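You operate a simulated robot arm through the tools that you are given. There is no shell and no other tool.

You are at the controls of a simulated robot arm. One attempt, no reset.

TASK
Set flow knob one to 2, flow knob two to 2, and regulator two to 5 bar.
Fine: lock the regulator knob again.

The check looks at the end state, three seconds after you hand in, the way a careful person would. Anything else that was tipped, shoved, dropped, spilled or broken makes it a failure.

THE ROBOT
A 7-joint arm with a two-finger gripper, fixed in place. Base frame: the origin is on the floor under the middle of its stand, x ahead of it, y to its left, z up; the work surface is at about z = 0.33. Readings come in m, degrees, newtons and seconds.
It reaches about 0.985 m from its shoulder. Its first joint turns from -166.0 to 166.0 degrees. Payload 2.45 kg.
The TCP is the grasp point between the finger pads, 0.027 m short of the fingertips. In the tool frame z runs along the fingers and y along their closing line. The gripper opens to 0.08 m; its body begins 0.054 m behind the TCP.
Orientation is that of the tool frame in the base frame, as [roll, pitch, yaw] about the fixed x, y, z axes, in that order (R = Rz(yaw) Ry(pitch) Rx(roll)). With the fingers straight down and closing along the base's y, the tool's x points along the base's -x, its y along +y and its z along -z.

THE INTERFACE
- The arm moves only by the tool apply_moves. Its argument "series" is a list of rows, each a list of 3 entries, a list of its own where there are three numbers: the shift along the tool's x, y, z in units of 300 mm (1.0 is 300 mm), then the turn, a rotation vector about the tool's x, y, z in units of 90 degrees (1.0 is 90 degrees), then the opening in per cent of the stroke, from 0 (shut) to 100 (fully open). In form: [[[dx, dy, dz], [ax, ay, az], fingers], ...]. A call has 1 to 20 rows; each row is the pose to reach, as a shift and turn from the pose commanded when the call began, along the tool's axes at that moment. A call with a number of a shift or a turn outside -1 to 1 is refused whole. Each row takes 0.2 s and may step no farther than 0.05 m and 8.6 degrees from the row before; otherwise, or with a gripper value out of range, the whole call is refused. Where a pose cannot be reached the arm comes as near as it can. A force on the tool above 40 N (or 10 N above the force at the start of the call, whichever is more), or a blocked arm, ends the call early, and 0.2 s more pass. The fingers move at their own pace (about 0.153 m/s each) and stop on an object; they squeeze with about 30 N. The grip force told is the motor's: it shows also when the fingers shut on nothing. Time passes only in rows, and 0.2 s behind the last, so rows that repeat a pose let the fingers close. It gives the time, the measured TCP pose, the force on the tool (base axes), the opening and the grip force at its end, in the units of the frame above (readings bear some noise), with the torque about the TCP (base axes, N m) and any sound that the robot's microphone picked up.
- Cameras (640 x 400 px; columns grow to the right, rows downward): "scene" is fixed at [0.4, 0.6514, 1.8493]; the picture's right is [-1.00, -0.00, 0.00], its down [-0.00, 0.61, -0.79] and it looks along [0.00, -0.79, -0.61] (base axes); focal length 357 px, centre (320, 200). "wrist" rides on the gripper at [0.063, 0.012, -0.079] in the tool frame; the picture's right is [-0.19, 0.98, 0.00], its down [-0.72, -0.14, -0.68] and it looks along [-0.67, -0.13, 0.73] (tool axes); focal length 226 px, centre (320, 200). There is no depth. A picture from a camera that has moved, and an enlarged one, comes with that camera's place and axes in the base frame and with its lens.
- grab_frame(camera): a new picture of that camera. It takes no simulated time.
- slide_trunk(by): moves the trunk up (or, below 0, down) by that many m; the arm rides with it, the base frame stays. It gives what a move gives, with no picture.
- inspect(camera, box): a new picture of the part [left, top, right, bottom] of that camera's present view, enlarged. It takes no simulated time.
- job_done(): hands the job in; it is judged then, once.

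Places have to be worked out from the pictures, the camera data and where the tool is seen. Open the gripper and draw the arm clear of the work before you hand the job in, unless the task says otherwise.

The tools are called after ">>>" by a JSON object that holds its "method" and its "body". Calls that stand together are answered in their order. apply_moves: Moves the arm, as the interface text tells. Its arguments: {"type":"object","properties":{"series":{"type":"array"}},"required":["series"]} The other tools are called the same way: slide_trunk (by) moves the trunk up or down; grab_frame (camera) takes a picture; inspect (camera, box) takes an enlarged picture of a part of a camera's view; job_done () hands the job in.

At the start:

```text
time_s: 0.0
ee_pos: [0.4651, -0.3469, 1.4226]
ee_rot: [-180.0, 0.0, 179.9]
force: [0.8, -0.3, -0.5]
torque: [-0.02, 0.02, -0.04]
opening: 0.08
gripper_force: 0.1
trunk travel left (down, up): [-0.325, 0.215]
```

scene: 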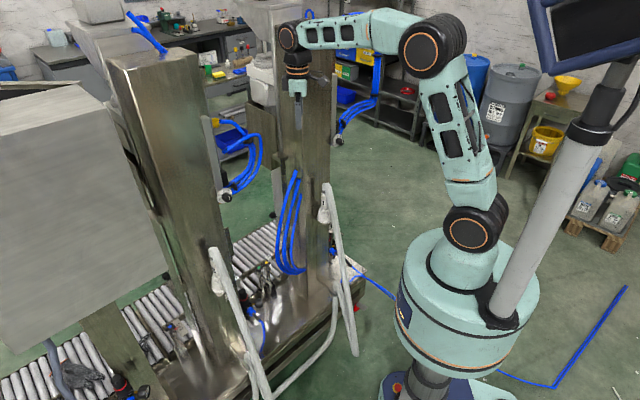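
wrist: 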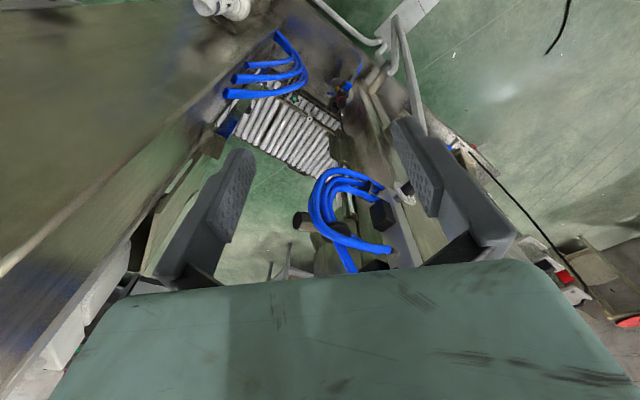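

The scene shows a machine with posts and blue hoses, but I do not see any knobs yet. I'll take enlarged views of the scene to look for the flow knobs and regulators.

>>> {"method": "inspect", "body": {"camera": "scene", "box": [160, 80, 400, 230]}}

>>> {"method": "inspect", "body": {"camera": "scene", "box": [160, 220, 400, 370]}}

>>> {"method": "inspect", "body": {"camera": "scene", "box": [0, 250, 240, 400]}}

>>> {"method": "inspect", "body": {"camera": "wrist", "box": [200, 0, 440, 150]}}

>>> {"method": "inspect", "body": {"camera": "wrist", "box": [240, 150, 480, 300]}}

```text
2.67 times, centred on (280, 155) of scene
camera zoom: at [0.4, 0.6514, 1.8493], right [-1.0, 0.0, 0.0], down [0.0, 0.61, -0.79], along [0.0, -0.79, -0.61], focal length 951 px, centre (427, 320)
```

zoom: 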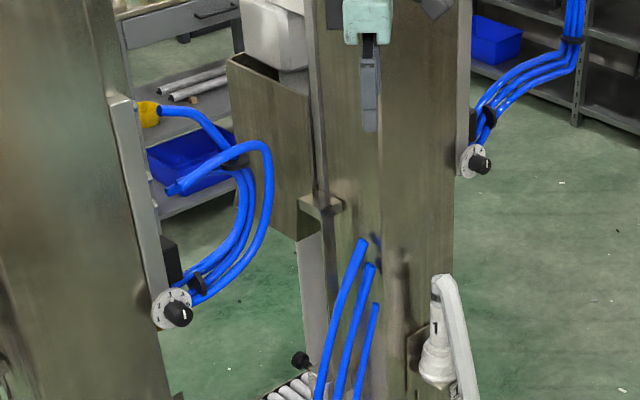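

```text
2.67 times, centred on (280, 295) of scene
camera zoom: at [0.4, 0.6514, 1.8493], right [-1.0, 0.0, 0.0], down [0.0, 0.61, -0.79], along [0.0, -0.79, -0.61], focal length 951 px, centre (427, -53)
```

zoom: 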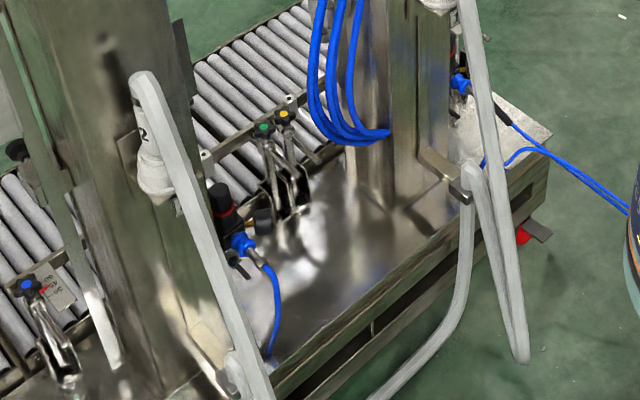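

```text
2.67 times, centred on (120, 325) of scene
camera zoom: at [0.4, 0.6514, 1.8493], right [-1.0, 0.0, 0.0], down [0.0, 0.61, -0.79], along [0.0, -0.79, -0.61], focal length 951 px, centre (853, -133)
```

zoom: 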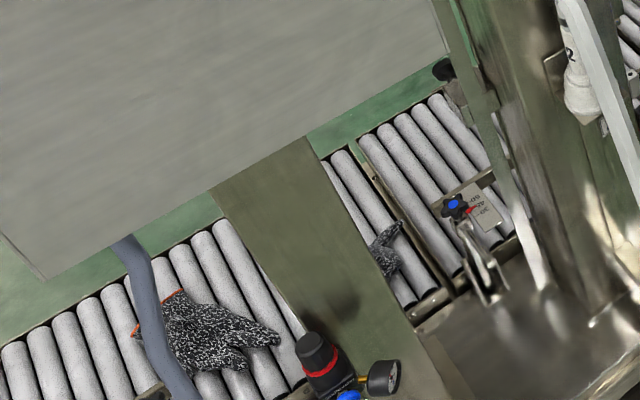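

```text
2.67 times, centred on (320, 75) of wrist
camera zoom: at [0.4007, -0.3349, 1.5014], right [0.19, 0.98, 0.0], down [0.72, -0.14, 0.68], along [0.67, -0.13, -0.73], focal length 603 px, centre (320, 533)
```

zoom: 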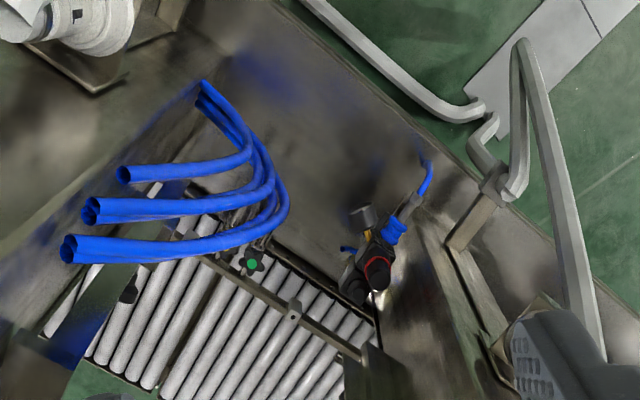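

```text
2.67 times, centred on (360, 225) of wrist
camera zoom: at [0.4007, -0.3349, 1.5014], right [0.19, 0.98, 0.0], down [0.72, -0.14, 0.68], along [0.67, -0.13, -0.73], focal length 603 px, centre (213, 133)
```

zoom: 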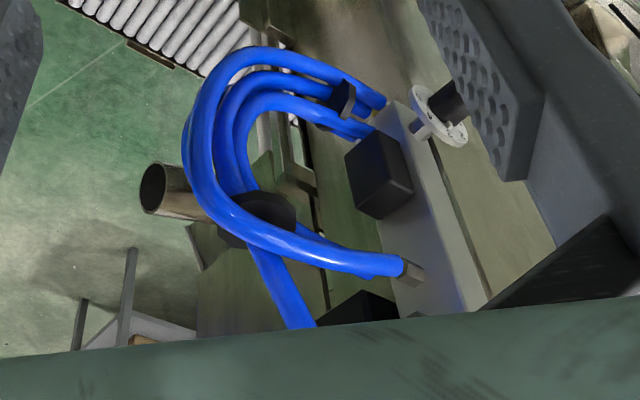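

Two white dials with black knobs sit on the posts, which carry "1" and "2" labels on white cones. A rough triangulation puts the left dial near [0.70, -0.23, 1.18]. I'll zoom in further on the dials, labels and regulators.

>>> {"method": "inspect", "body": {"camera": "scene", "box": [200, 170, 260, 208]}}

>>> {"method": "inspect", "body": {"camera": "scene", "box": [310, 120, 370, 158]}}

>>> {"method": "inspect", "body": {"camera": "scene", "box": [225, 280, 285, 318]}}

>>> {"method": "inspect", "body": {"camera": "scene", "box": [310, 230, 370, 268]}}

>>> {"method": "inspect", "body": {"camera": "scene", "box": [90, 362, 150, 400]}}

>>> {"method": "inspect", "body": {"camera": "scene", "box": [195, 240, 255, 278]}}

>>> {"method": "inspect", "body": {"camera": "scene", "box": [300, 180, 360, 218]}}

```text
10.53 times, centred on (230, 189) of scene
camera zoom: at [0.4, 0.6514, 1.8493], right [-1.0, 0.0, 0.0], down [0.0, 0.61, -0.79], along [0.0, -0.79, -0.61], focal length 3754 px, centre (1267, 316)
```

zoom: 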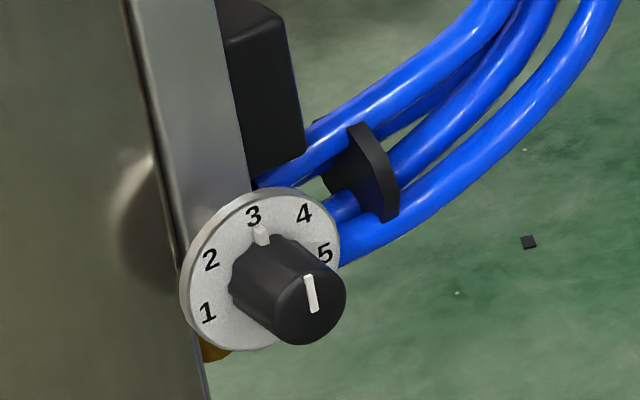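

```text
10.53 times, centred on (340, 139) of scene
camera zoom: at [0.4, 0.6514, 1.8493], right [-1.0, 0.0, 0.0], down [0.0, 0.61, -0.79], along [0.0, -0.79, -0.61], focal length 3754 px, centre (110, 842)
```

zoom: 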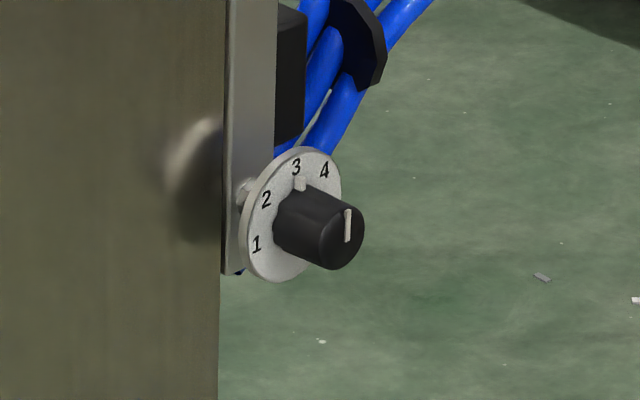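

```text
10.53 times, centred on (255, 299) of scene
camera zoom: at [0.4, 0.6514, 1.8493], right [-1.0, 0.0, 0.0], down [0.0, 0.61, -0.79], along [0.0, -0.79, -0.61], focal length 3754 px, centre (1004, -842)
```

zoom: 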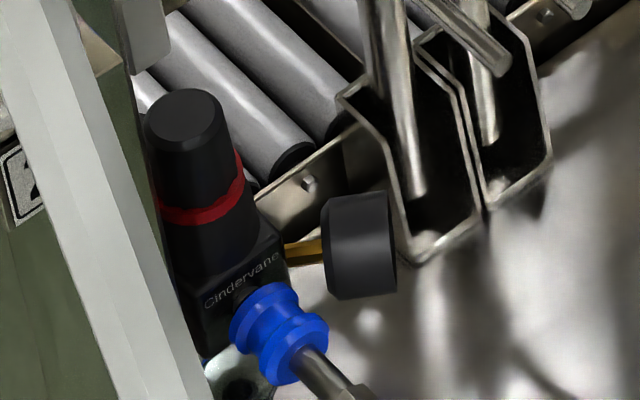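

```text
10.53 times, centred on (340, 249) of scene
camera zoom: at [0.4, 0.6514, 1.8493], right [-1.0, 0.0, 0.0], down [0.0, 0.61, -0.79], along [0.0, -0.79, -0.61], focal length 3754 px, centre (110, -316)
```

zoom: 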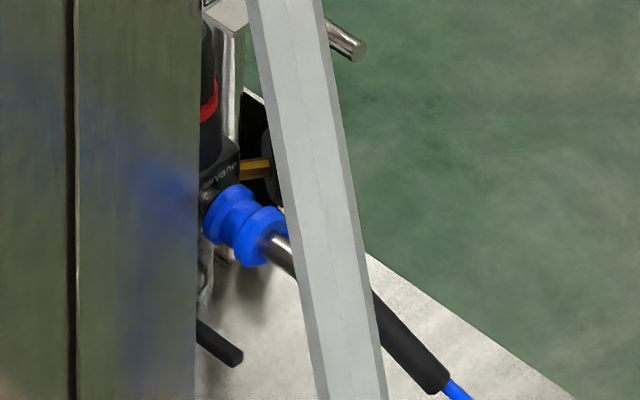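

```text
10.53 times, centred on (120, 381) of scene
camera zoom: at [0.4, 0.6514, 1.8493], right [-1.0, 0.0, 0.0], down [0.0, 0.61, -0.79], along [0.0, -0.79, -0.61], focal length 3754 px, centre (2425, -1705)
```

zoom: 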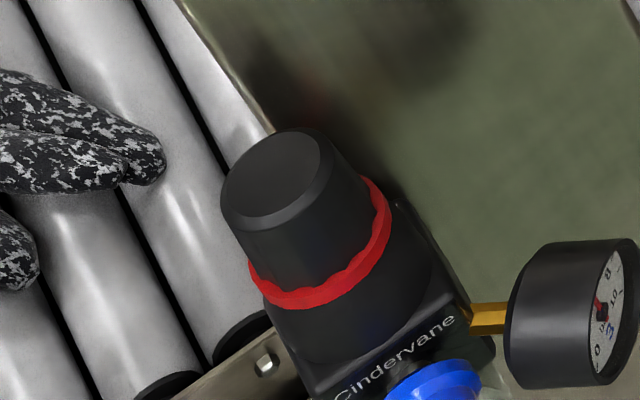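

```text
10.53 times, centred on (225, 259) of scene
camera zoom: at [0.4, 0.6514, 1.8493], right [-1.0, 0.0, 0.0], down [0.0, 0.61, -0.79], along [0.0, -0.79, -0.61], focal length 3754 px, centre (1320, -421)
```

zoom: 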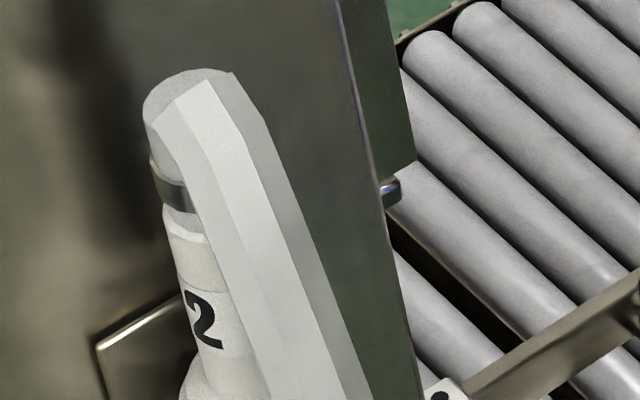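

```text
10.53 times, centred on (330, 199) of scene
camera zoom: at [0.4, 0.6514, 1.8493], right [-1.0, 0.0, 0.0], down [0.0, 0.61, -0.79], along [0.0, -0.79, -0.61], focal length 3754 px, centre (215, 210)
```

zoom: 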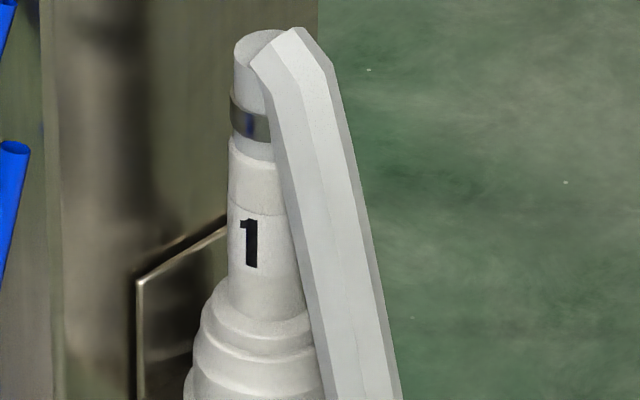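

The dials read about 3 on both knobs. Flow knob 2 is near [0.70, -0.23, 1.18], flow knob 1 near [0.325, -0.58, 1.19], and the middle regulator's top is near [0.727, -0.31, 0.62]. I'll back the arm away from the machine (+y) and yaw it to face the machine front.

>>> {"method": "apply_moves", "body": {"series": [[[0, 0.125, 0], [0, 0, 0.0653], 100], [[0, 0.25, 0], [0, 0, 0.1306], 100], [[0, 0.375, 0], [0, 0, 0.1959], 100], [[0, 0.5, 0], [0, 0, 0.2612], 100], [[0, 0.625, 0], [0, 0, 0.3265], 100], [[0, 0.75, 0], [0, 0, 0.3918], 100], [[0, 0.875, 0], [0, 0, 0.4571], 100], [[0, 1.0, 0], [0, 0, 0.5222], 100]]}}

```text
time_s: 1.8
ee_pos: [0.4648, -0.0461, 1.4216]
ee_rot: [180.0, 0.1, 132.9]
force: [0.4, 0.3, -0.2]
torque: [-0.02, 0.0, -0.02]
opening: 0.08
gripper_force: 0.3
trunk travel left (down, up): [-0.325, 0.215]
```

The arm is now clear of the machine and faces its front. Next I pitch the gripper up by 90° so the fingers point horizontally at the machine, lowering it at the same time.

>>> {"method": "apply_moves", "body": {"series": [[[-0.014, 0, 0.055], [0, -0.0833, 0], 100], [[-0.028, 0, 0.11], [0, -0.1667, 0], 100], [[-0.042, 0, 0.166], [0, -0.25, 0], 100], [[-0.056, 0, 0.222], [0, -0.3333, 0], 100], [[-0.07, 0, 0.277], [0, -0.4167, 0], 100], [[-0.084, 0, 0.333], [0, -0.5, 0], 100], [[-0.098, 0, 0.388], [0, -0.5833, 0], 100], [[-0.112, 0, 0.444], [0, -0.6667, 0], 100], [[-0.126, 0, 0.5], [0, -0.75, 0], 100], [[-0.14, 0, 0.555], [0, -0.8333, 0], 100], [[-0.154, 0, 0.611], [0, -0.9167, 0], 100], [[-0.168, 0, 0.667], [0, -1.0, 0], 100]]}}

>>> {"method": "grab_frame", "body": {"camera": "wrist"}}

>>> {"method": "grab_frame", "body": {"camera": "scene"}}

```text
time_s: 4.4
ee_pos: [0.5002, -0.085, 1.2224]
ee_rot: [134.4, 90.0, 87.3]
force: [0.3, 0.2, 0.2]
torque: [0.02, -0.03, -0.01]
opening: 0.0798
gripper_force: 0.0
trunk travel left (down, up): [-0.325, 0.215]
```

```text
taken
camera wrist: at [0.4546, -0.0187, 1.158], right [0.72, 0.67, 0.19], down [-0.57, 0.4, 0.72], along [0.4, -0.63, 0.67], focal length 226 px, centre (320, 200)
```

wrist: 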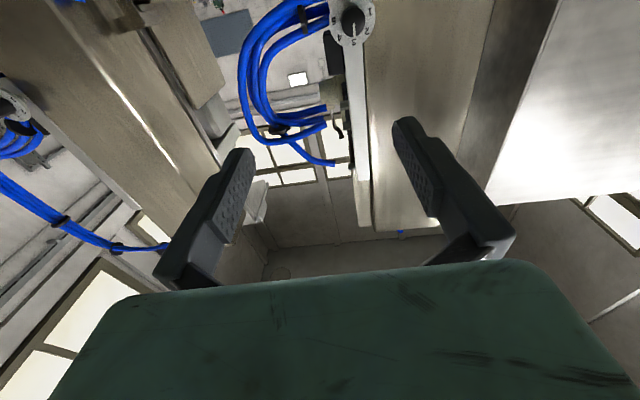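

```text
taken
```

scene: 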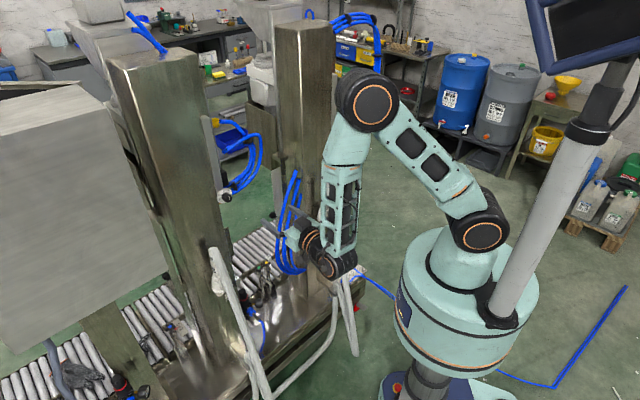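

The gripper now points at the machine and both dials are in the wrist view, upside down. I'll zoom in on them.

>>> {"method": "inspect", "body": {"camera": "wrist", "box": [320, 0, 384, 40]}}

>>> {"method": "inspect", "body": {"camera": "wrist", "box": [0, 80, 64, 120]}}

```text
10.00 times, centred on (352, 20) of wrist
camera zoom: at [0.4546, -0.0187, 1.158], right [0.72, 0.67, 0.19], down [-0.57, 0.4, 0.72], along [0.4, -0.63, 0.67], focal length 2261 px, centre (0, 2000)
```

zoom: 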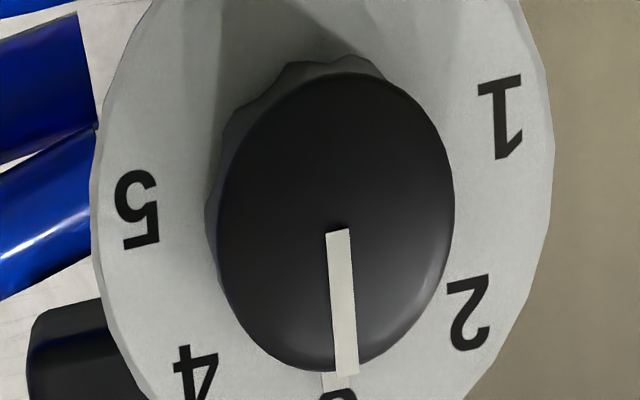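

```text
10.00 times, centred on (32, 100) of wrist
camera zoom: at [0.4546, -0.0187, 1.158], right [0.72, 0.67, 0.19], down [-0.57, 0.4, 0.72], along [0.4, -0.63, 0.67], focal length 2261 px, centre (3200, 1200)
```

zoom: 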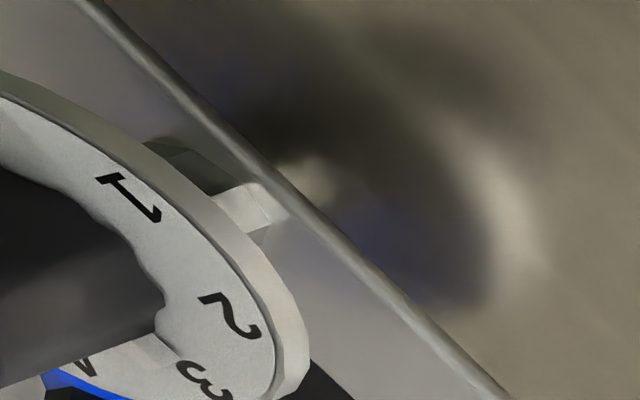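

Dial 2 shows 1, 2, 3, 4, 5 running from left over the top to the right, with the pointer at about 3. I triangulate the knob's front face at about [0.680, -0.218, 1.184]. I'll move to about 8 cm in front of it, on its axis.

>>> {"method": "apply_moves", "body": {"series": [[[0.025, 0.028, 0.093], [0, 0, 0], 100], [[0.051, 0.055, 0.186], [0, 0, 0], 100], [[0.076, 0.083, 0.28], [0, 0, 0], 100], [[0.102, 0.11, 0.373], [0, 0, 0], 100], [[0.127, 0.138, 0.466], [0, 0, 0], 100]]}}

>>> {"method": "grab_frame", "body": {"camera": "wrist"}}

>>> {"method": "inspect", "body": {"camera": "wrist", "box": [240, 40, 400, 140]}}

>>> {"method": "inspect", "body": {"camera": "scene", "box": [190, 160, 350, 260]}}

```text
time_s: 5.6
ee_pos: [0.6253, -0.1576, 1.1837]
ee_rot: [-145.0, 90.0, 168.1]
force: [0.5, 0.0, 0.1]
torque: [0.02, 0.0, 0.01]
opening: 0.0799
gripper_force: 0.0
trunk travel left (down, up): [-0.325, 0.215]
```

```text
taken
camera wrist: at [0.5794, -0.091, 1.1195], right [0.72, 0.67, 0.19], down [-0.57, 0.4, 0.72], along [0.4, -0.63, 0.67], focal length 226 px, centre (320, 200)
```

wrist: 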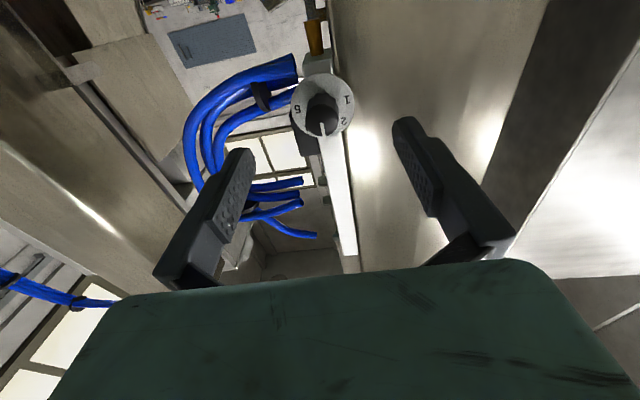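

```text
4.00 times, centred on (320, 90) of wrist
camera zoom: at [0.5794, -0.091, 1.1195], right [0.72, 0.67, 0.19], down [-0.57, 0.4, 0.72], along [0.4, -0.63, 0.67], focal length 904 px, centre (320, 640)
```

zoom: 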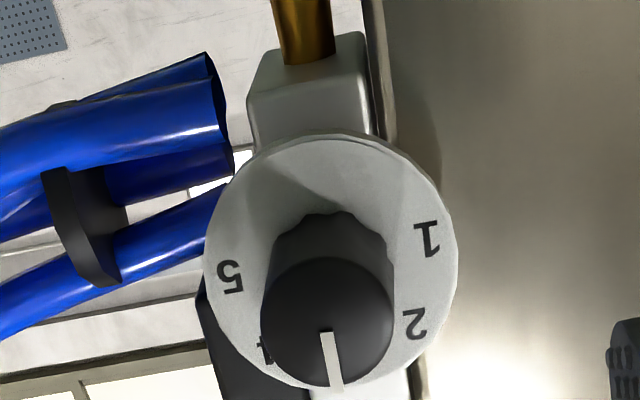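

```text
4.00 times, centred on (270, 210) of scene
camera zoom: at [0.4, 0.6514, 1.8493], right [-1.0, 0.0, 0.0], down [0.0, 0.61, -0.79], along [0.0, -0.79, -0.61], focal length 1427 px, centre (520, 160)
```

zoom: 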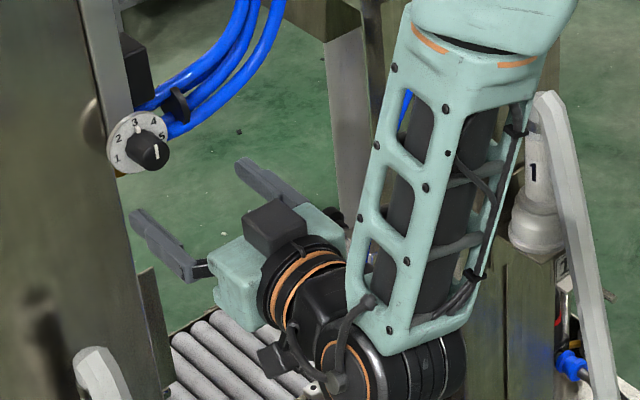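

From two wrist views, the knob 2 axis is about 7 mm above the TCP, its face is 83 mm ahead and the dial is 110 mm ahead. The knob is about 24 mm across and its pointer is straight up at 3. I'll narrow the fingers to about 44 mm, correct the height and advance 75 mm so the fingertips stop short of the dial.

>>> {"method": "apply_moves", "body": {"series": [[[-0.0227, 0, 0], [0, 0, 0], 55], [[-0.0227, 0, 0.08], [0, 0, 0], 55], [[-0.0227, 0, 0.16], [0, 0, 0], 55]]}}

>>> {"method": "grab_frame", "body": {"camera": "wrist"}}

>>> {"method": "inspect", "body": {"camera": "scene", "box": [190, 160, 286, 220]}}

```text
time_s: 6.4
ee_pos: [0.6574, -0.1937, 1.1905]
ee_rot: [167.9, 89.9, 120.9]
force: [-0.1, 0.3, -0.5]
torque: [-0.01, 0.0, -0.02]
opening: 0.0439
gripper_force: 0.2
trunk travel left (down, up): [-0.325, 0.215]
```

```text
taken
camera wrist: at [0.6122, -0.1269, 1.1269], right [0.72, 0.67, 0.19], down [-0.57, 0.4, 0.72], along [0.4, -0.63, 0.67], focal length 226 px, centre (320, 200)
```

wrist: 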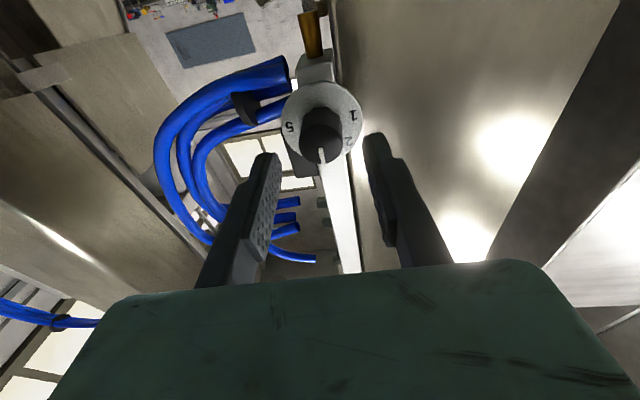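

```text
6.67 times, centred on (238, 190) of scene
camera zoom: at [0.4, 0.6514, 1.8493], right [-1.0, 0.0, 0.0], down [0.0, 0.61, -0.79], along [0.0, -0.79, -0.61], focal length 2378 px, centre (867, 267)
```

zoom: 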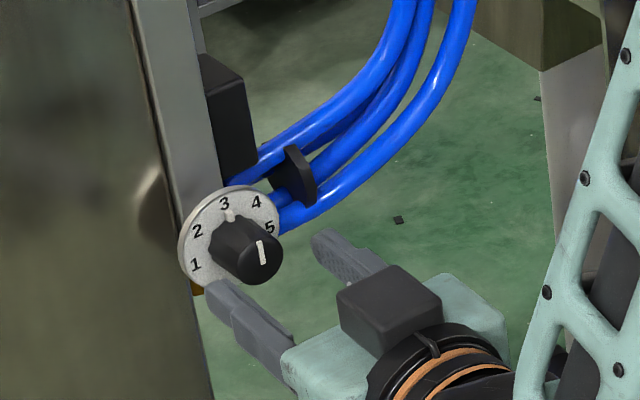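

The fingers straddle the knob axis, with the tips just in front of the knob face. I'll check the centering with a zoom before advancing the last 27 mm.

>>> {"method": "inspect", "body": {"camera": "wrist", "box": [240, 60, 400, 160]}}

```text
4.00 times, centred on (320, 110) of wrist
camera zoom: at [0.6122, -0.1269, 1.1269], right [0.72, 0.67, 0.19], down [-0.57, 0.4, 0.72], along [0.4, -0.63, 0.67], focal length 904 px, centre (320, 560)
```

zoom: 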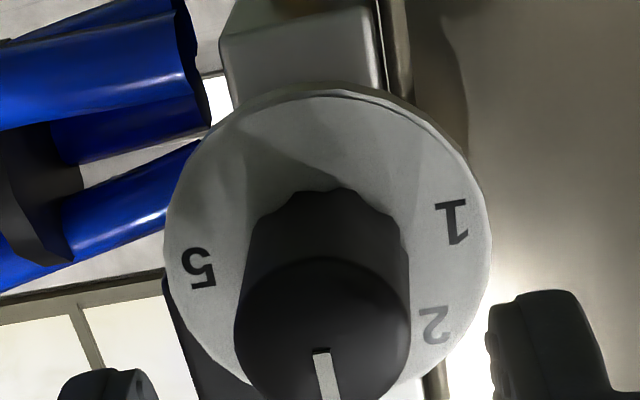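

The knob face projects onto the tool axis to within 1 mm. I'll advance 27 mm and close on the knob.

>>> {"method": "apply_moves", "body": {"series": [[[0, 0, 0.045], [0, 0, 0], 55], [[0, 0, 0.09], [0, 0, 0], 55], [[0, 0, 0.09], [0, 0, 0], 20], [[0, 0, 0.09], [0, 0, 0], 0], [[0, 0, 0.09], [0, 0, 0], 0]]}}

>>> {"method": "grab_frame", "body": {"camera": "wrist"}}

>>> {"method": "inspect", "body": {"camera": "scene", "box": [190, 160, 286, 220]}}

```text
time_s: 7.6
ee_pos: [0.6759, -0.2106, 1.1904]
ee_rot: [128.5, 90.0, 81.5]
force: [4.4, -0.3, 1.6]
torque: [-0.08, -0.1, 0.77]
opening: 0.0247
gripper_force: 45.5
trunk travel left (down, up): [-0.325, 0.215]
```

```text
taken
camera wrist: at [0.6309, -0.1459, 1.1264], right [0.72, 0.67, 0.19], down [-0.57, 0.4, 0.72], along [0.4, -0.62, 0.67], focal length 226 px, centre (320, 200)
```

wrist: 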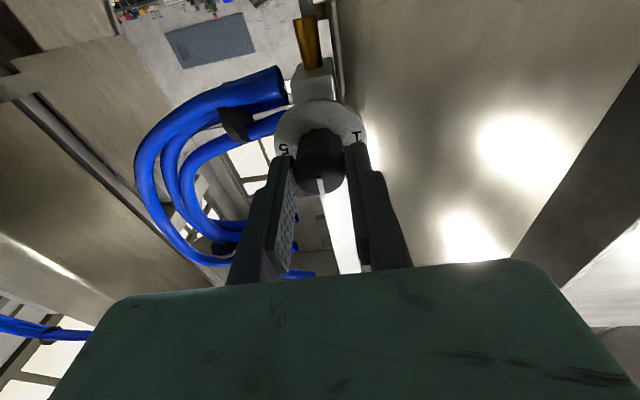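

```text
6.67 times, centred on (238, 190) of scene
camera zoom: at [0.4, 0.6514, 1.8493], right [-1.0, 0.0, 0.0], down [0.0, 0.61, -0.79], along [0.0, -0.79, -0.61], focal length 2378 px, centre (867, 267)
```

zoom: 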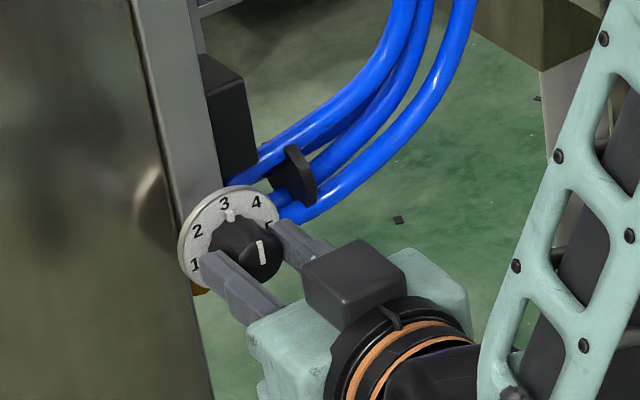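

The knob is held (24.7 mm opening). I'll turn it counter-clockwise as seen from the front, from 3 toward 2, by about 45° about tool z in the negative sense.

>>> {"method": "apply_moves", "body": {"series": [[[0, 0, 0], [0, 0, -0.07], 0], [[0, 0, 0], [0, 0, -0.14], 0], [[0, 0, 0], [0, 0, -0.21], 0], [[0, 0, 0], [0, 0, -0.28], 0]]}}

>>> {"method": "inspect", "body": {"camera": "scene", "box": [190, 160, 286, 220]}}

```text
time_s: 8.6
ee_pos: [0.676, -0.213, 1.1911]
ee_rot: [-90.1, 64.6, -137.0]
force: [5.8, 1.7, -0.4]
torque: [-0.48, -0.51, 1.0]
opening: 0.0245
gripper_force: 45.2
trunk travel left (down, up): [-0.325, 0.215]
```

```text
6.67 times, centred on (238, 190) of scene
camera zoom: at [0.4, 0.6514, 1.8493], right [-1.0, 0.0, 0.0], down [0.0, 0.61, -0.79], along [0.0, -0.79, -0.61], focal length 2378 px, centre (867, 267)
```

zoom: 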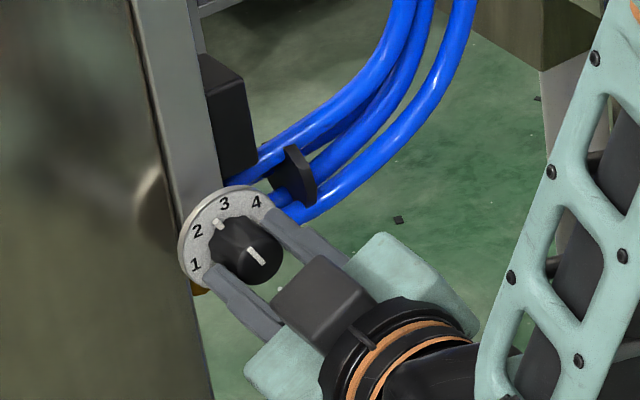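

The knob follows: the nub is now between 3 and 2 after 25°. I'll continue about 20° more.

>>> {"method": "apply_moves", "body": {"series": [[[0, 0, 0], [0, 0, -0.07], 0], [[0, 0, 0], [0, 0, -0.14], 0], [[0, 0, 0], [0, 0, -0.22], 0], [[0, 0, 0], [0, 0, -0.22], 0]]}}

>>> {"method": "inspect", "body": {"camera": "scene", "box": [208, 178, 256, 208]}}

>>> {"method": "inspect", "body": {"camera": "wrist", "box": [240, 80, 400, 180]}}

```text
time_s: 9.6
ee_pos: [0.6762, -0.2136, 1.1898]
ee_rot: [-90.1, 44.9, -137.0]
force: [5.4, 1.1, -1.8]
torque: [0.01, 0.04, 0.68]
opening: 0.0245
gripper_force: 44.7
trunk travel left (down, up): [-0.325, 0.215]
```

```text
13.33 times, centred on (232, 193) of scene
camera zoom: at [0.4, 0.6514, 1.8493], right [-1.0, 0.0, 0.0], down [0.0, 0.61, -0.79], along [0.0, -0.79, -0.61], focal length 4756 px, centre (1493, 293)
```

zoom: 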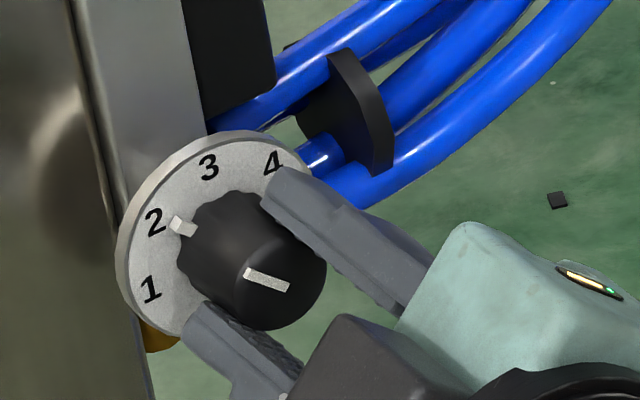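

```text
4.00 times, centred on (320, 130) of wrist
camera zoom: at [0.5954, -0.1788, 1.1362], right [0.61, 0.57, -0.56], down [-0.17, 0.78, 0.61], along [0.78, -0.28, 0.56], focal length 904 px, centre (320, 480)
```

zoom: 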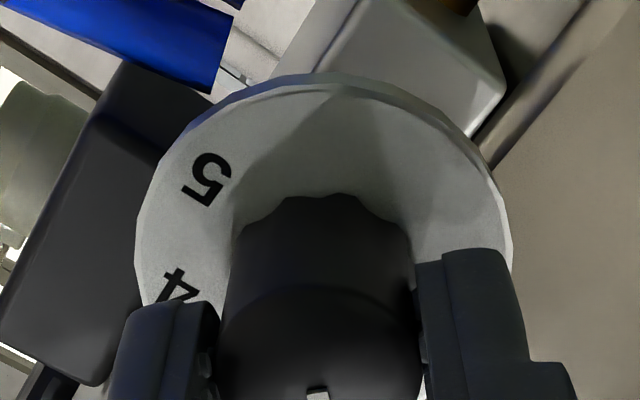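

The nub now points at about 2. I'll open the fingers, back off and check the pointer from the front before deciding on any fine correction.

>>> {"method": "apply_moves", "body": {"series": [[[0, 0, 0], [0, 0, 0], 30], [[0, 0, 0], [0, 0, 0], 55], [[0, 0, -0.1], [0, 0, 0], 55], [[0, 0, -0.22], [0, 0, 0.09], 55], [[0, 0, -0.34], [0, 0, 0.18], 55], [[0, 0, -0.34], [0, 0, 0.27], 55], [[0, 0, -0.34], [0, 0, 0.36], 55], [[0, 0, -0.34], [0, 0, 0.43], 55], [[0, 0, -0.34], [0, 0, 0.5], 55]]}}

>>> {"method": "inspect", "body": {"camera": "wrist", "box": [272, 40, 368, 100]}}

>>> {"method": "inspect", "body": {"camera": "scene", "box": [208, 178, 256, 208]}}

```text
time_s: 11.6
ee_pos: [0.6063, -0.1346, 1.192]
ee_rot: [69.9, 89.9, 23.0]
force: [-0.4, 0.0, 0.7]
torque: [0.01, 0.03, -0.01]
opening: 0.044
gripper_force: 0.0
trunk travel left (down, up): [-0.325, 0.215]
```

```text
6.67 times, centred on (320, 70) of wrist
camera zoom: at [0.5597, -0.07, 1.1276], right [0.72, 0.67, 0.2], down [-0.57, 0.4, 0.72], along [0.4, -0.62, 0.67], focal length 1507 px, centre (320, 1067)
```

zoom: 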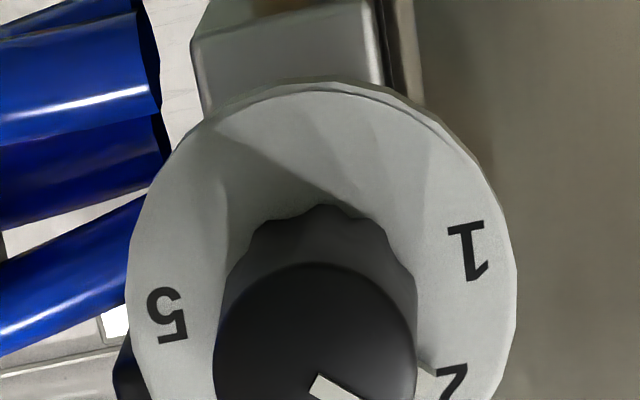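

```text
13.33 times, centred on (232, 193) of scene
camera zoom: at [0.4, 0.6514, 1.8493], right [-1.0, 0.0, 0.0], down [0.0, 0.61, -0.79], along [0.0, -0.79, -0.61], focal length 4756 px, centre (1493, 293)
```

zoom: 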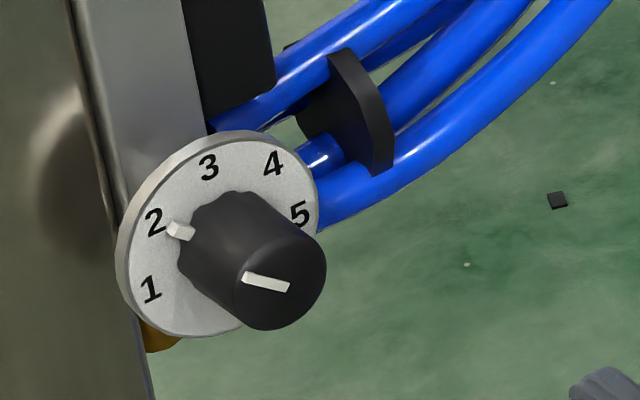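

The knob settled slightly further when released. I'll take a precise front view with the whole knob in frame.

>>> {"method": "inspect", "body": {"camera": "wrist", "box": [280, 55, 360, 105]}}

>>> {"method": "inspect", "body": {"camera": "scene", "box": [214, 182, 246, 202]}}

```text
8.00 times, centred on (320, 80) of wrist
camera zoom: at [0.5597, -0.07, 1.1276], right [0.72, 0.67, 0.2], down [-0.57, 0.4, 0.72], along [0.4, -0.62, 0.67], focal length 1808 px, centre (320, 1160)
```

zoom: 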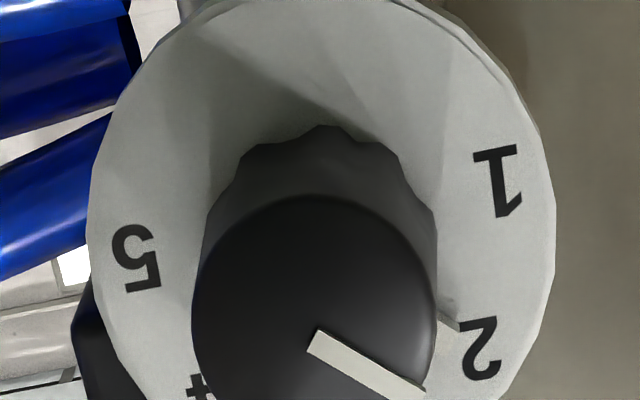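

```text
16.00 times, centred on (230, 192) of scene
camera zoom: at [0.4, 0.6514, 1.8493], right [-1.0, 0.0, 0.0], down [0.0, 0.61, -0.79], along [0.0, -0.79, -0.61], focal length 5707 px, centre (1760, 328)
```

zoom: 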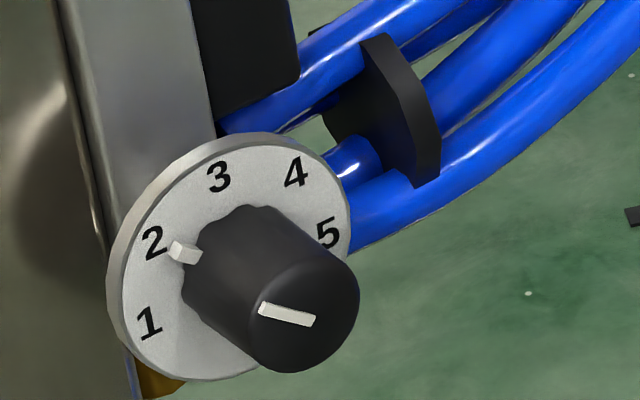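

The pointer and the digit 2 lie at the same angle from the dial centre, about 51° by my measurement, so flow knob two is at 2. Next I slide sideways at the same height and distance to flow knob one, about 0.52 m along tool -y.

>>> {"method": "apply_moves", "body": {"series": [[[0, -0.13, -0.02], [0, 0, 0], 55], [[0, -0.26, -0.04], [0, 0, 0], 55], [[0, -0.39, -0.06], [0, 0, 0], 55], [[0, -0.52, -0.06], [0, 0, 0], 55], [[0, -0.65, -0.06], [0, 0, 0], 55], [[0, -0.78, -0.06], [0, 0, 0], 55], [[0, -0.91, -0.06], [0, 0, 0], 55]]}}

>>> {"method": "grab_frame", "body": {"camera": "wrist"}}

>>> {"method": "grab_frame", "body": {"camera": "scene"}}

```text
time_s: 13.2
ee_pos: [0.4183, -0.2843, 1.1945]
ee_rot: [-131.3, 89.9, -179.0]
force: [-0.1, 0.5, 0.1]
torque: [-0.02, -0.04, -0.01]
opening: 0.0439
gripper_force: 0.0
out of reach, approached as far as the arm can: row 6, 7
trunk travel left (down, up): [-0.325, 0.215]
```

```text
taken
camera wrist: at [0.3726, -0.2179, 1.1312], right [0.73, 0.66, 0.19], down [-0.56, 0.41, 0.72], along [0.4, -0.63, 0.67], focal length 226 px, centre (320, 200)
```

wrist: 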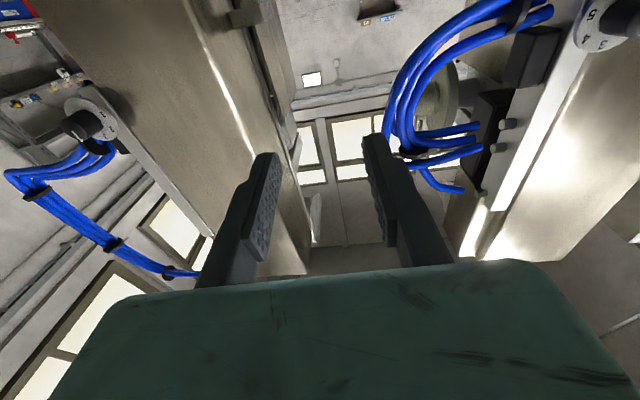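

```text
taken
```

scene: 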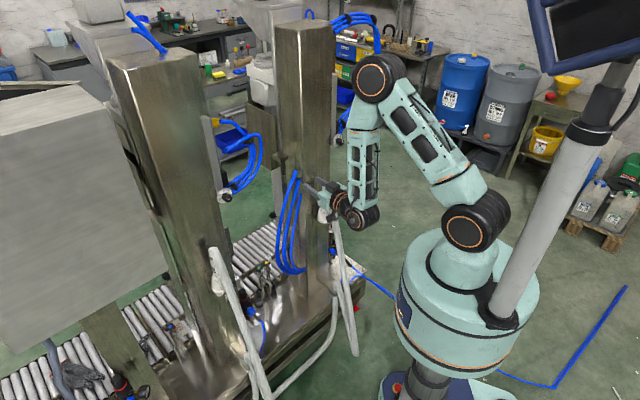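

The arm hit its folding limit near the base, stopping about 33 mm short of the last row. Raising the trunk should move the shoulder away from the wrist, so I'll raise it 0.2 m before going on.

>>> {"method": "slide_trunk", "body": {"by": 0.2}}

```text
time_s: 15.4
ee_pos: [0.4184, -0.2847, 1.3951]
ee_rot: [-125.5, 89.7, -173.3]
force: [0.9, 0.0, -0.7]
torque: [-0.01, 0.0, 0.03]
opening: 0.044
gripper_force: 0.0
trunk travel left (down, up): [-0.525, 0.015]
```

The trunk is up, putting the TCP at z = 1.395. Now I lower the tool back to about z = 1.195 while continuing sideways toward flow knob one.

>>> {"method": "apply_moves", "body": {"series": [[[0.067, 0, 0], [0, 0, 0], 55], [[0.134, 0, 0], [0, 0, 0], 55], [[0.2, -0.05, 0], [0, 0, 0], 55], [[0.267, -0.15, 0], [0, 0, 0], 55], [[0.334, -0.25, 0], [0, 0, 0], 55], [[0.4, -0.35, 0], [0, 0, 0], 55], [[0.467, -0.45, 0], [0, 0, 0], 55], [[0.533, -0.55, 0], [0, 0, 0], 55], [[0.6, -0.65, 0], [0, 0, 0], 55], [[0.667, -0.75, 0], [0, 0, 0], 55]]}}

>>> {"method": "grab_frame", "body": {"camera": "wrist"}}

>>> {"method": "grab_frame", "body": {"camera": "scene"}}

```text
time_s: 17.6
ee_pos: [0.3979, -0.2944, 1.2573]
ee_rot: [-109.2, 86.9, -162.2]
force: [0.1, -0.1, -0.5]
torque: [0.0, 0.0, -0.03]
opening: 0.044
gripper_force: 0.1
out of reach, approached as far as the arm can: row 2, 3, 4, 5, 6, 7, 8, 9, 10
trunk travel left (down, up): [-0.525, 0.015]
```

```text
taken
camera wrist: at [0.3552, -0.225, 1.1945], right [0.79, 0.59, 0.14], down [-0.49, 0.47, 0.74], along [0.37, -0.65, 0.66], focal length 226 px, centre (320, 200)
```

wrist: 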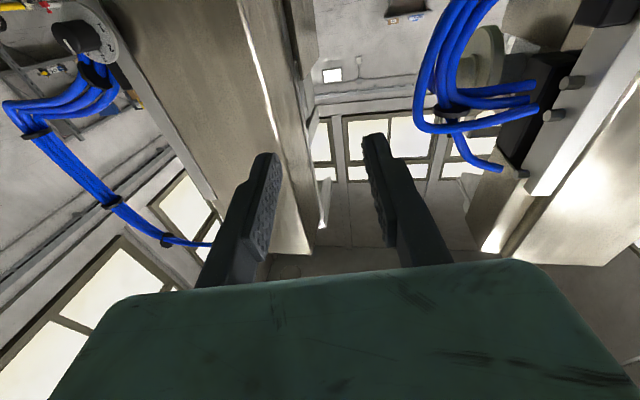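

```text
taken
```

scene: 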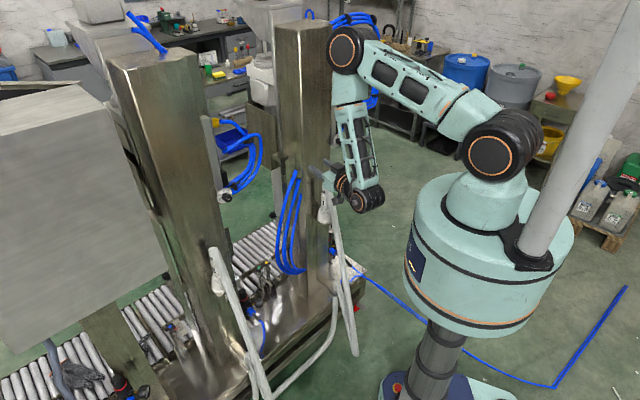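

With the trunk raised the wrist has to bend further and the pose gets worse, so a lower shoulder should help instead. I'll first lift the tool, restore its orientation and move slightly away from post 1. Then I can lower the trunk.

>>> {"method": "apply_moves", "body": {"series": [[[-0.08, 0.018, -0.002], [-0.008, -0.0016, 0.004], 55], [[-0.16, 0.036, -0.004], [-0.016, -0.0032, 0.008], 55], [[-0.24, 0.054, -0.006], [-0.024, -0.005, 0.012], 55], [[-0.33, 0.072, -0.008], [-0.032, -0.0065, 0.016], 55], [[-0.42, 0.09, -0.01], [-0.041, -0.008, 0.02], 55], [[-0.5, 0.108, -0.013], [-0.049, -0.01, 0.024], 55], [[-0.59, 0.127, -0.016], [-0.057, -0.0115, 0.028], 55], [[-0.675, 0.146, -0.018], [-0.0654, -0.013, 0.0318], 55]]}}

```text
time_s: 19.4
ee_pos: [0.4444, -0.2597, 1.4557]
ee_rot: [-116.9, 89.9, -163.9]
force: [0.6, -0.1, 0.1]
torque: [-0.01, 0.01, 0.01]
opening: 0.044
gripper_force: 0.0
out of reach, approached as far as the arm can: row 8
trunk travel left (down, up): [-0.525, 0.015]
```

The pose is back: TCP [0.444, -0.260, 1.456], pointing straight at the machine. I'll lower the trunk 0.25 m, which leaves the tool near z = 1.21, above the cone labelled 1.

>>> {"method": "slide_trunk", "body": {"by": -0.25}}

```text
time_s: 21.9
ee_pos: [0.4453, -0.2612, 1.2051]
ee_rot: [-102.1, 90.0, -149.2]
force: [0.2, -0.3, -0.1]
torque: [0.01, 0.0, 0.02]
opening: 0.0442
gripper_force: 0.0
trunk travel left (down, up): [-0.275, 0.265]
```

Now I raise the tool another 0.24 m relative to the trunk so that I can lower the trunk further.

>>> {"method": "apply_moves", "body": {"series": [[[-0.1, 0, 0], [0, 0, 0], 55], [[-0.2, 0, 0], [0, 0, 0], 55], [[-0.3, 0, 0], [0, 0, 0], 55], [[-0.4, 0, 0], [0, 0, 0], 55], [[-0.5, 0, 0], [0, 0, 0], 55], [[-0.6, 0, 0], [0, 0, 0], 55], [[-0.7, 0, 0], [0, 0, 0], 55], [[-0.8, 0, 0], [0, 0, 0], 55]]}}

>>> {"method": "slide_trunk", "body": {"by": -0.25}}

>>> {"method": "grab_frame", "body": {"camera": "scene"}}

```text
time_s: 23.9
ee_pos: [0.4556, -0.2698, 1.4055]
ee_rot: [-160.8, 85.4, 151.8]
force: [0.0, -1.3, -0.7]
torque: [0.01, 0.04, -0.02]
opening: 0.0439
gripper_force: 0.0
trunk travel left (down, up): [-0.275, 0.265]
stopped in row 8: the arm was blocked; the commanded pose is now the measured one
```

```text
time_s: 26.5
ee_pos: [0.4546, -0.2692, 1.1563]
ee_rot: [-161.2, 85.7, 151.5]
force: [0.3, 0.6, -0.3]
torque: [0.01, -0.01, 0.01]
opening: 0.0443
gripper_force: 0.0
trunk travel left (down, up): [-0.025, 0.515]
```

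```text
taken
```

scene: 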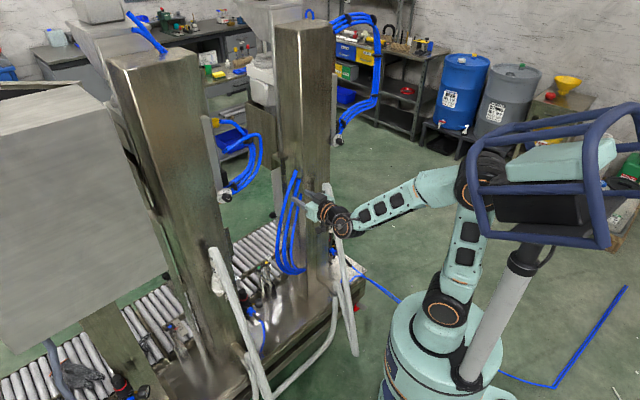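

The arm folded back until its elbow touched its own monitor frame, so I will not go that low. I'll raise the trunk 0.2 m to about -0.1, then bring the tool down and forward so the elbow clears the monitor.

>>> {"method": "slide_trunk", "body": {"by": 0.2}}

>>> {"method": "grab_frame", "body": {"camera": "scene"}}

```text
time_s: 28.7
ee_pos: [0.4541, -0.2698, 1.3574]
ee_rot: [-161.0, 85.7, 151.5]
force: [-0.7, 0.3, -0.4]
torque: [0.01, -0.02, 0.03]
opening: 0.0441
gripper_force: 0.2
trunk travel left (down, up): [-0.225, 0.315]
```

```text
taken
```

scene: 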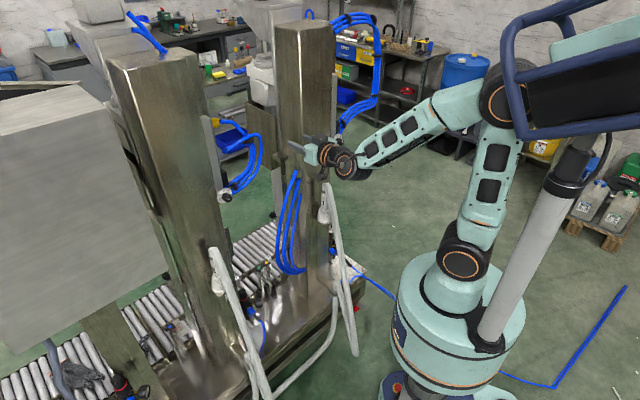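

The elbow geometry is better with this trunk height. I'll tilt the tool down about 30°, which reduces wrist bend and keeps the wrist higher and farther out. At the same time I lower it to about z = 1.24 and slide across to flow knob one.

>>> {"method": "apply_moves", "body": {"series": [[[0.078, 0, 0.01], [0, 0.058, 0], 55], [[0.156, 0, 0.02], [0, 0.116, 0], 55], [[0.234, 0, 0.03], [0, 0.174, 0], 55], [[0.312, 0, 0.04], [0, 0.232, 0], 55], [[0.39, 0, 0.05], [0, 0.289, 0], 55], [[0.39, -0.14, 0.06], [0, 0.289, 0], 55], [[0.39, -0.28, 0.07], [0, 0.289, 0], 55], [[0.39, -0.42, 0.08], [0, 0.289, 0], 55], [[0.39, -0.56, 0.08], [0, 0.289, 0], 55], [[0.39, -0.7, 0.08], [0, 0.289, 0], 55], [[0.39, -0.84, 0.08], [0, 0.289, 0], 55], [[0.39, -0.98, 0.08], [0, 0.289, 0], 55]]}}

>>> {"method": "grab_frame", "body": {"camera": "wrist"}}

>>> {"method": "grab_frame", "body": {"camera": "scene"}}

```text
time_s: 31.5
ee_pos: [0.4106, -0.3657, 1.246]
ee_rot: [-177.2, 60.0, 156.6]
force: [0.7, 0.6, 0.0]
torque: [-0.04, 0.02, -0.05]
opening: 0.0439
gripper_force: 0.1
out of reach, approached as far as the arm can: row 8
trunk travel left (down, up): [-0.225, 0.315]
stopped in row 12: the arm was blocked; the commanded pose is now the measured one
```

```text
taken
camera wrist: at [0.3255, -0.3115, 1.2296], right [0.52, 0.84, 0.14], down [-0.26, -0.01, 0.97], along [0.82, -0.54, 0.22], focal length 226 px, centre (320, 200)
```

wrist: 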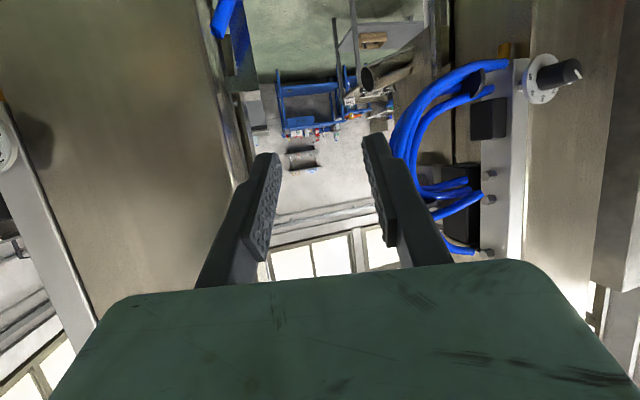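

```text
taken
```

scene: 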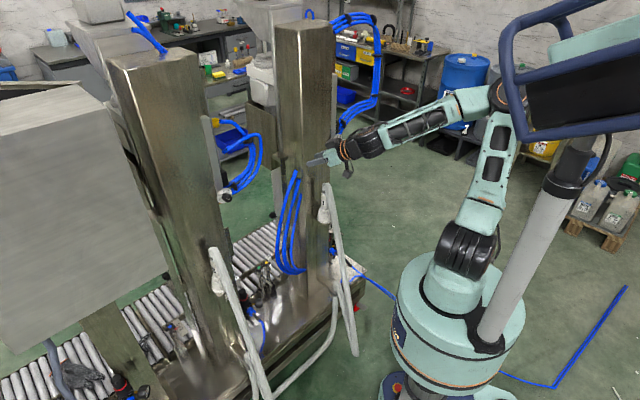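

The wrist pose drifted and the elbow is again against the monitor frame, while the force at the tool is about zero. I'll raise the trunk to its original height and point the tool downward. That moves the wrist outward and gets the elbow clear of the monitor.

>>> {"method": "slide_trunk", "body": {"by": 0.1}}

>>> {"method": "apply_moves", "body": {"series": [[[0.047, 0.005, -0.002], [0, 0.083, 0], 55], [[0.094, 0.01, -0.004], [0, 0.167, 0], 55], [[0.141, 0.015, -0.006], [0, 0.25, 0], 55], [[0.188, 0.021, -0.008], [0, 0.333, 0], 55], [[0.235, 0.027, -0.01], [0, 0.417, 0], 55], [[0.282, 0.032, -0.012], [0, 0.5, 0], 55], [[0.33, 0.038, -0.014], [0, 0.583, 0], 55], [[0.377, 0.043, -0.016], [0, 0.667, 0], 55]]}}

>>> {"method": "grab_frame", "body": {"camera": "scene"}}

```text
time_s: 32.8
ee_pos: [0.4087, -0.368, 1.3459]
ee_rot: [-177.5, 60.0, 156.1]
force: [0.3, 0.4, -0.7]
torque: [0.02, 0.02, -0.02]
opening: 0.0441
gripper_force: 0.1
trunk travel left (down, up): [-0.325, 0.215]
```

```text
time_s: 34.6
ee_pos: [0.359, -0.3333, 1.2492]
ee_rot: [-178.8, -0.1, 153.9]
force: [0.0, 0.1, -0.1]
torque: [0.03, 0.0, 0.01]
opening: 0.044
gripper_force: 0.0
trunk travel left (down, up): [-0.325, 0.215]
```

```text
taken
```

scene: 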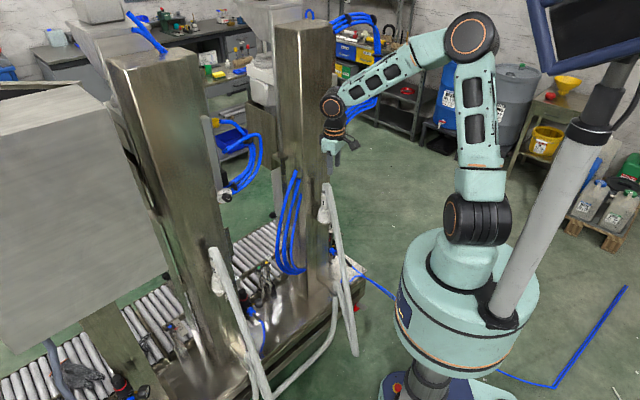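

The tool now points straight down at [0.359, -0.333, 1.249] and the elbow is well clear. I'll yaw back to face the machine squarely and slide to in front of flow knob one, still pointing down.

>>> {"method": "apply_moves", "body": {"series": [[[0.035, -0.108, 0], [0, 0, 0.0387], 55], [[0.07, -0.216, 0], [0, 0, 0.0774], 55], [[0.105, -0.324, 0], [0, 0, 0.116], 55], [[0.14, -0.432, 0], [0, 0, 0.155], 55], [[0.175, -0.54, 0], [0, 0, 0.193], 55], [[0.209, -0.648, 0], [0, 0, 0.232], 55]]}}

>>> {"method": "grab_frame", "body": {"camera": "wrist"}}

>>> {"method": "grab_frame", "body": {"camera": "scene"}}

```text
time_s: 36.0
ee_pos: [0.2161, -0.48, 1.2524]
ee_rot: [-178.9, 0.4, 133.1]
force: [-0.3, -0.6, 0.7]
torque: [0.03, 0.0, -0.03]
opening: 0.0441
gripper_force: 0.0
trunk travel left (down, up): [-0.325, 0.215]
```

```text
taken
camera wrist: at [0.1814, -0.4243, 1.3306], right [0.85, 0.53, -0.02], down [0.39, -0.61, 0.69], along [0.35, -0.59, -0.72], focal length 226 px, centre (320, 200)
```

wrist: 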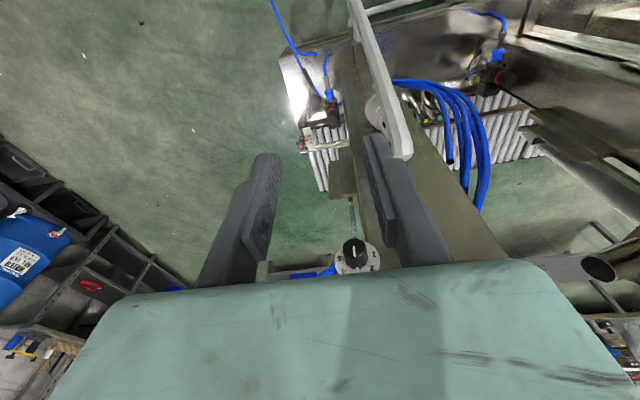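

```text
taken
```

scene: 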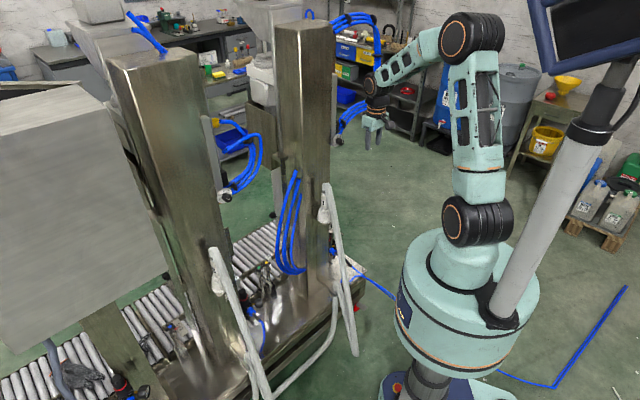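

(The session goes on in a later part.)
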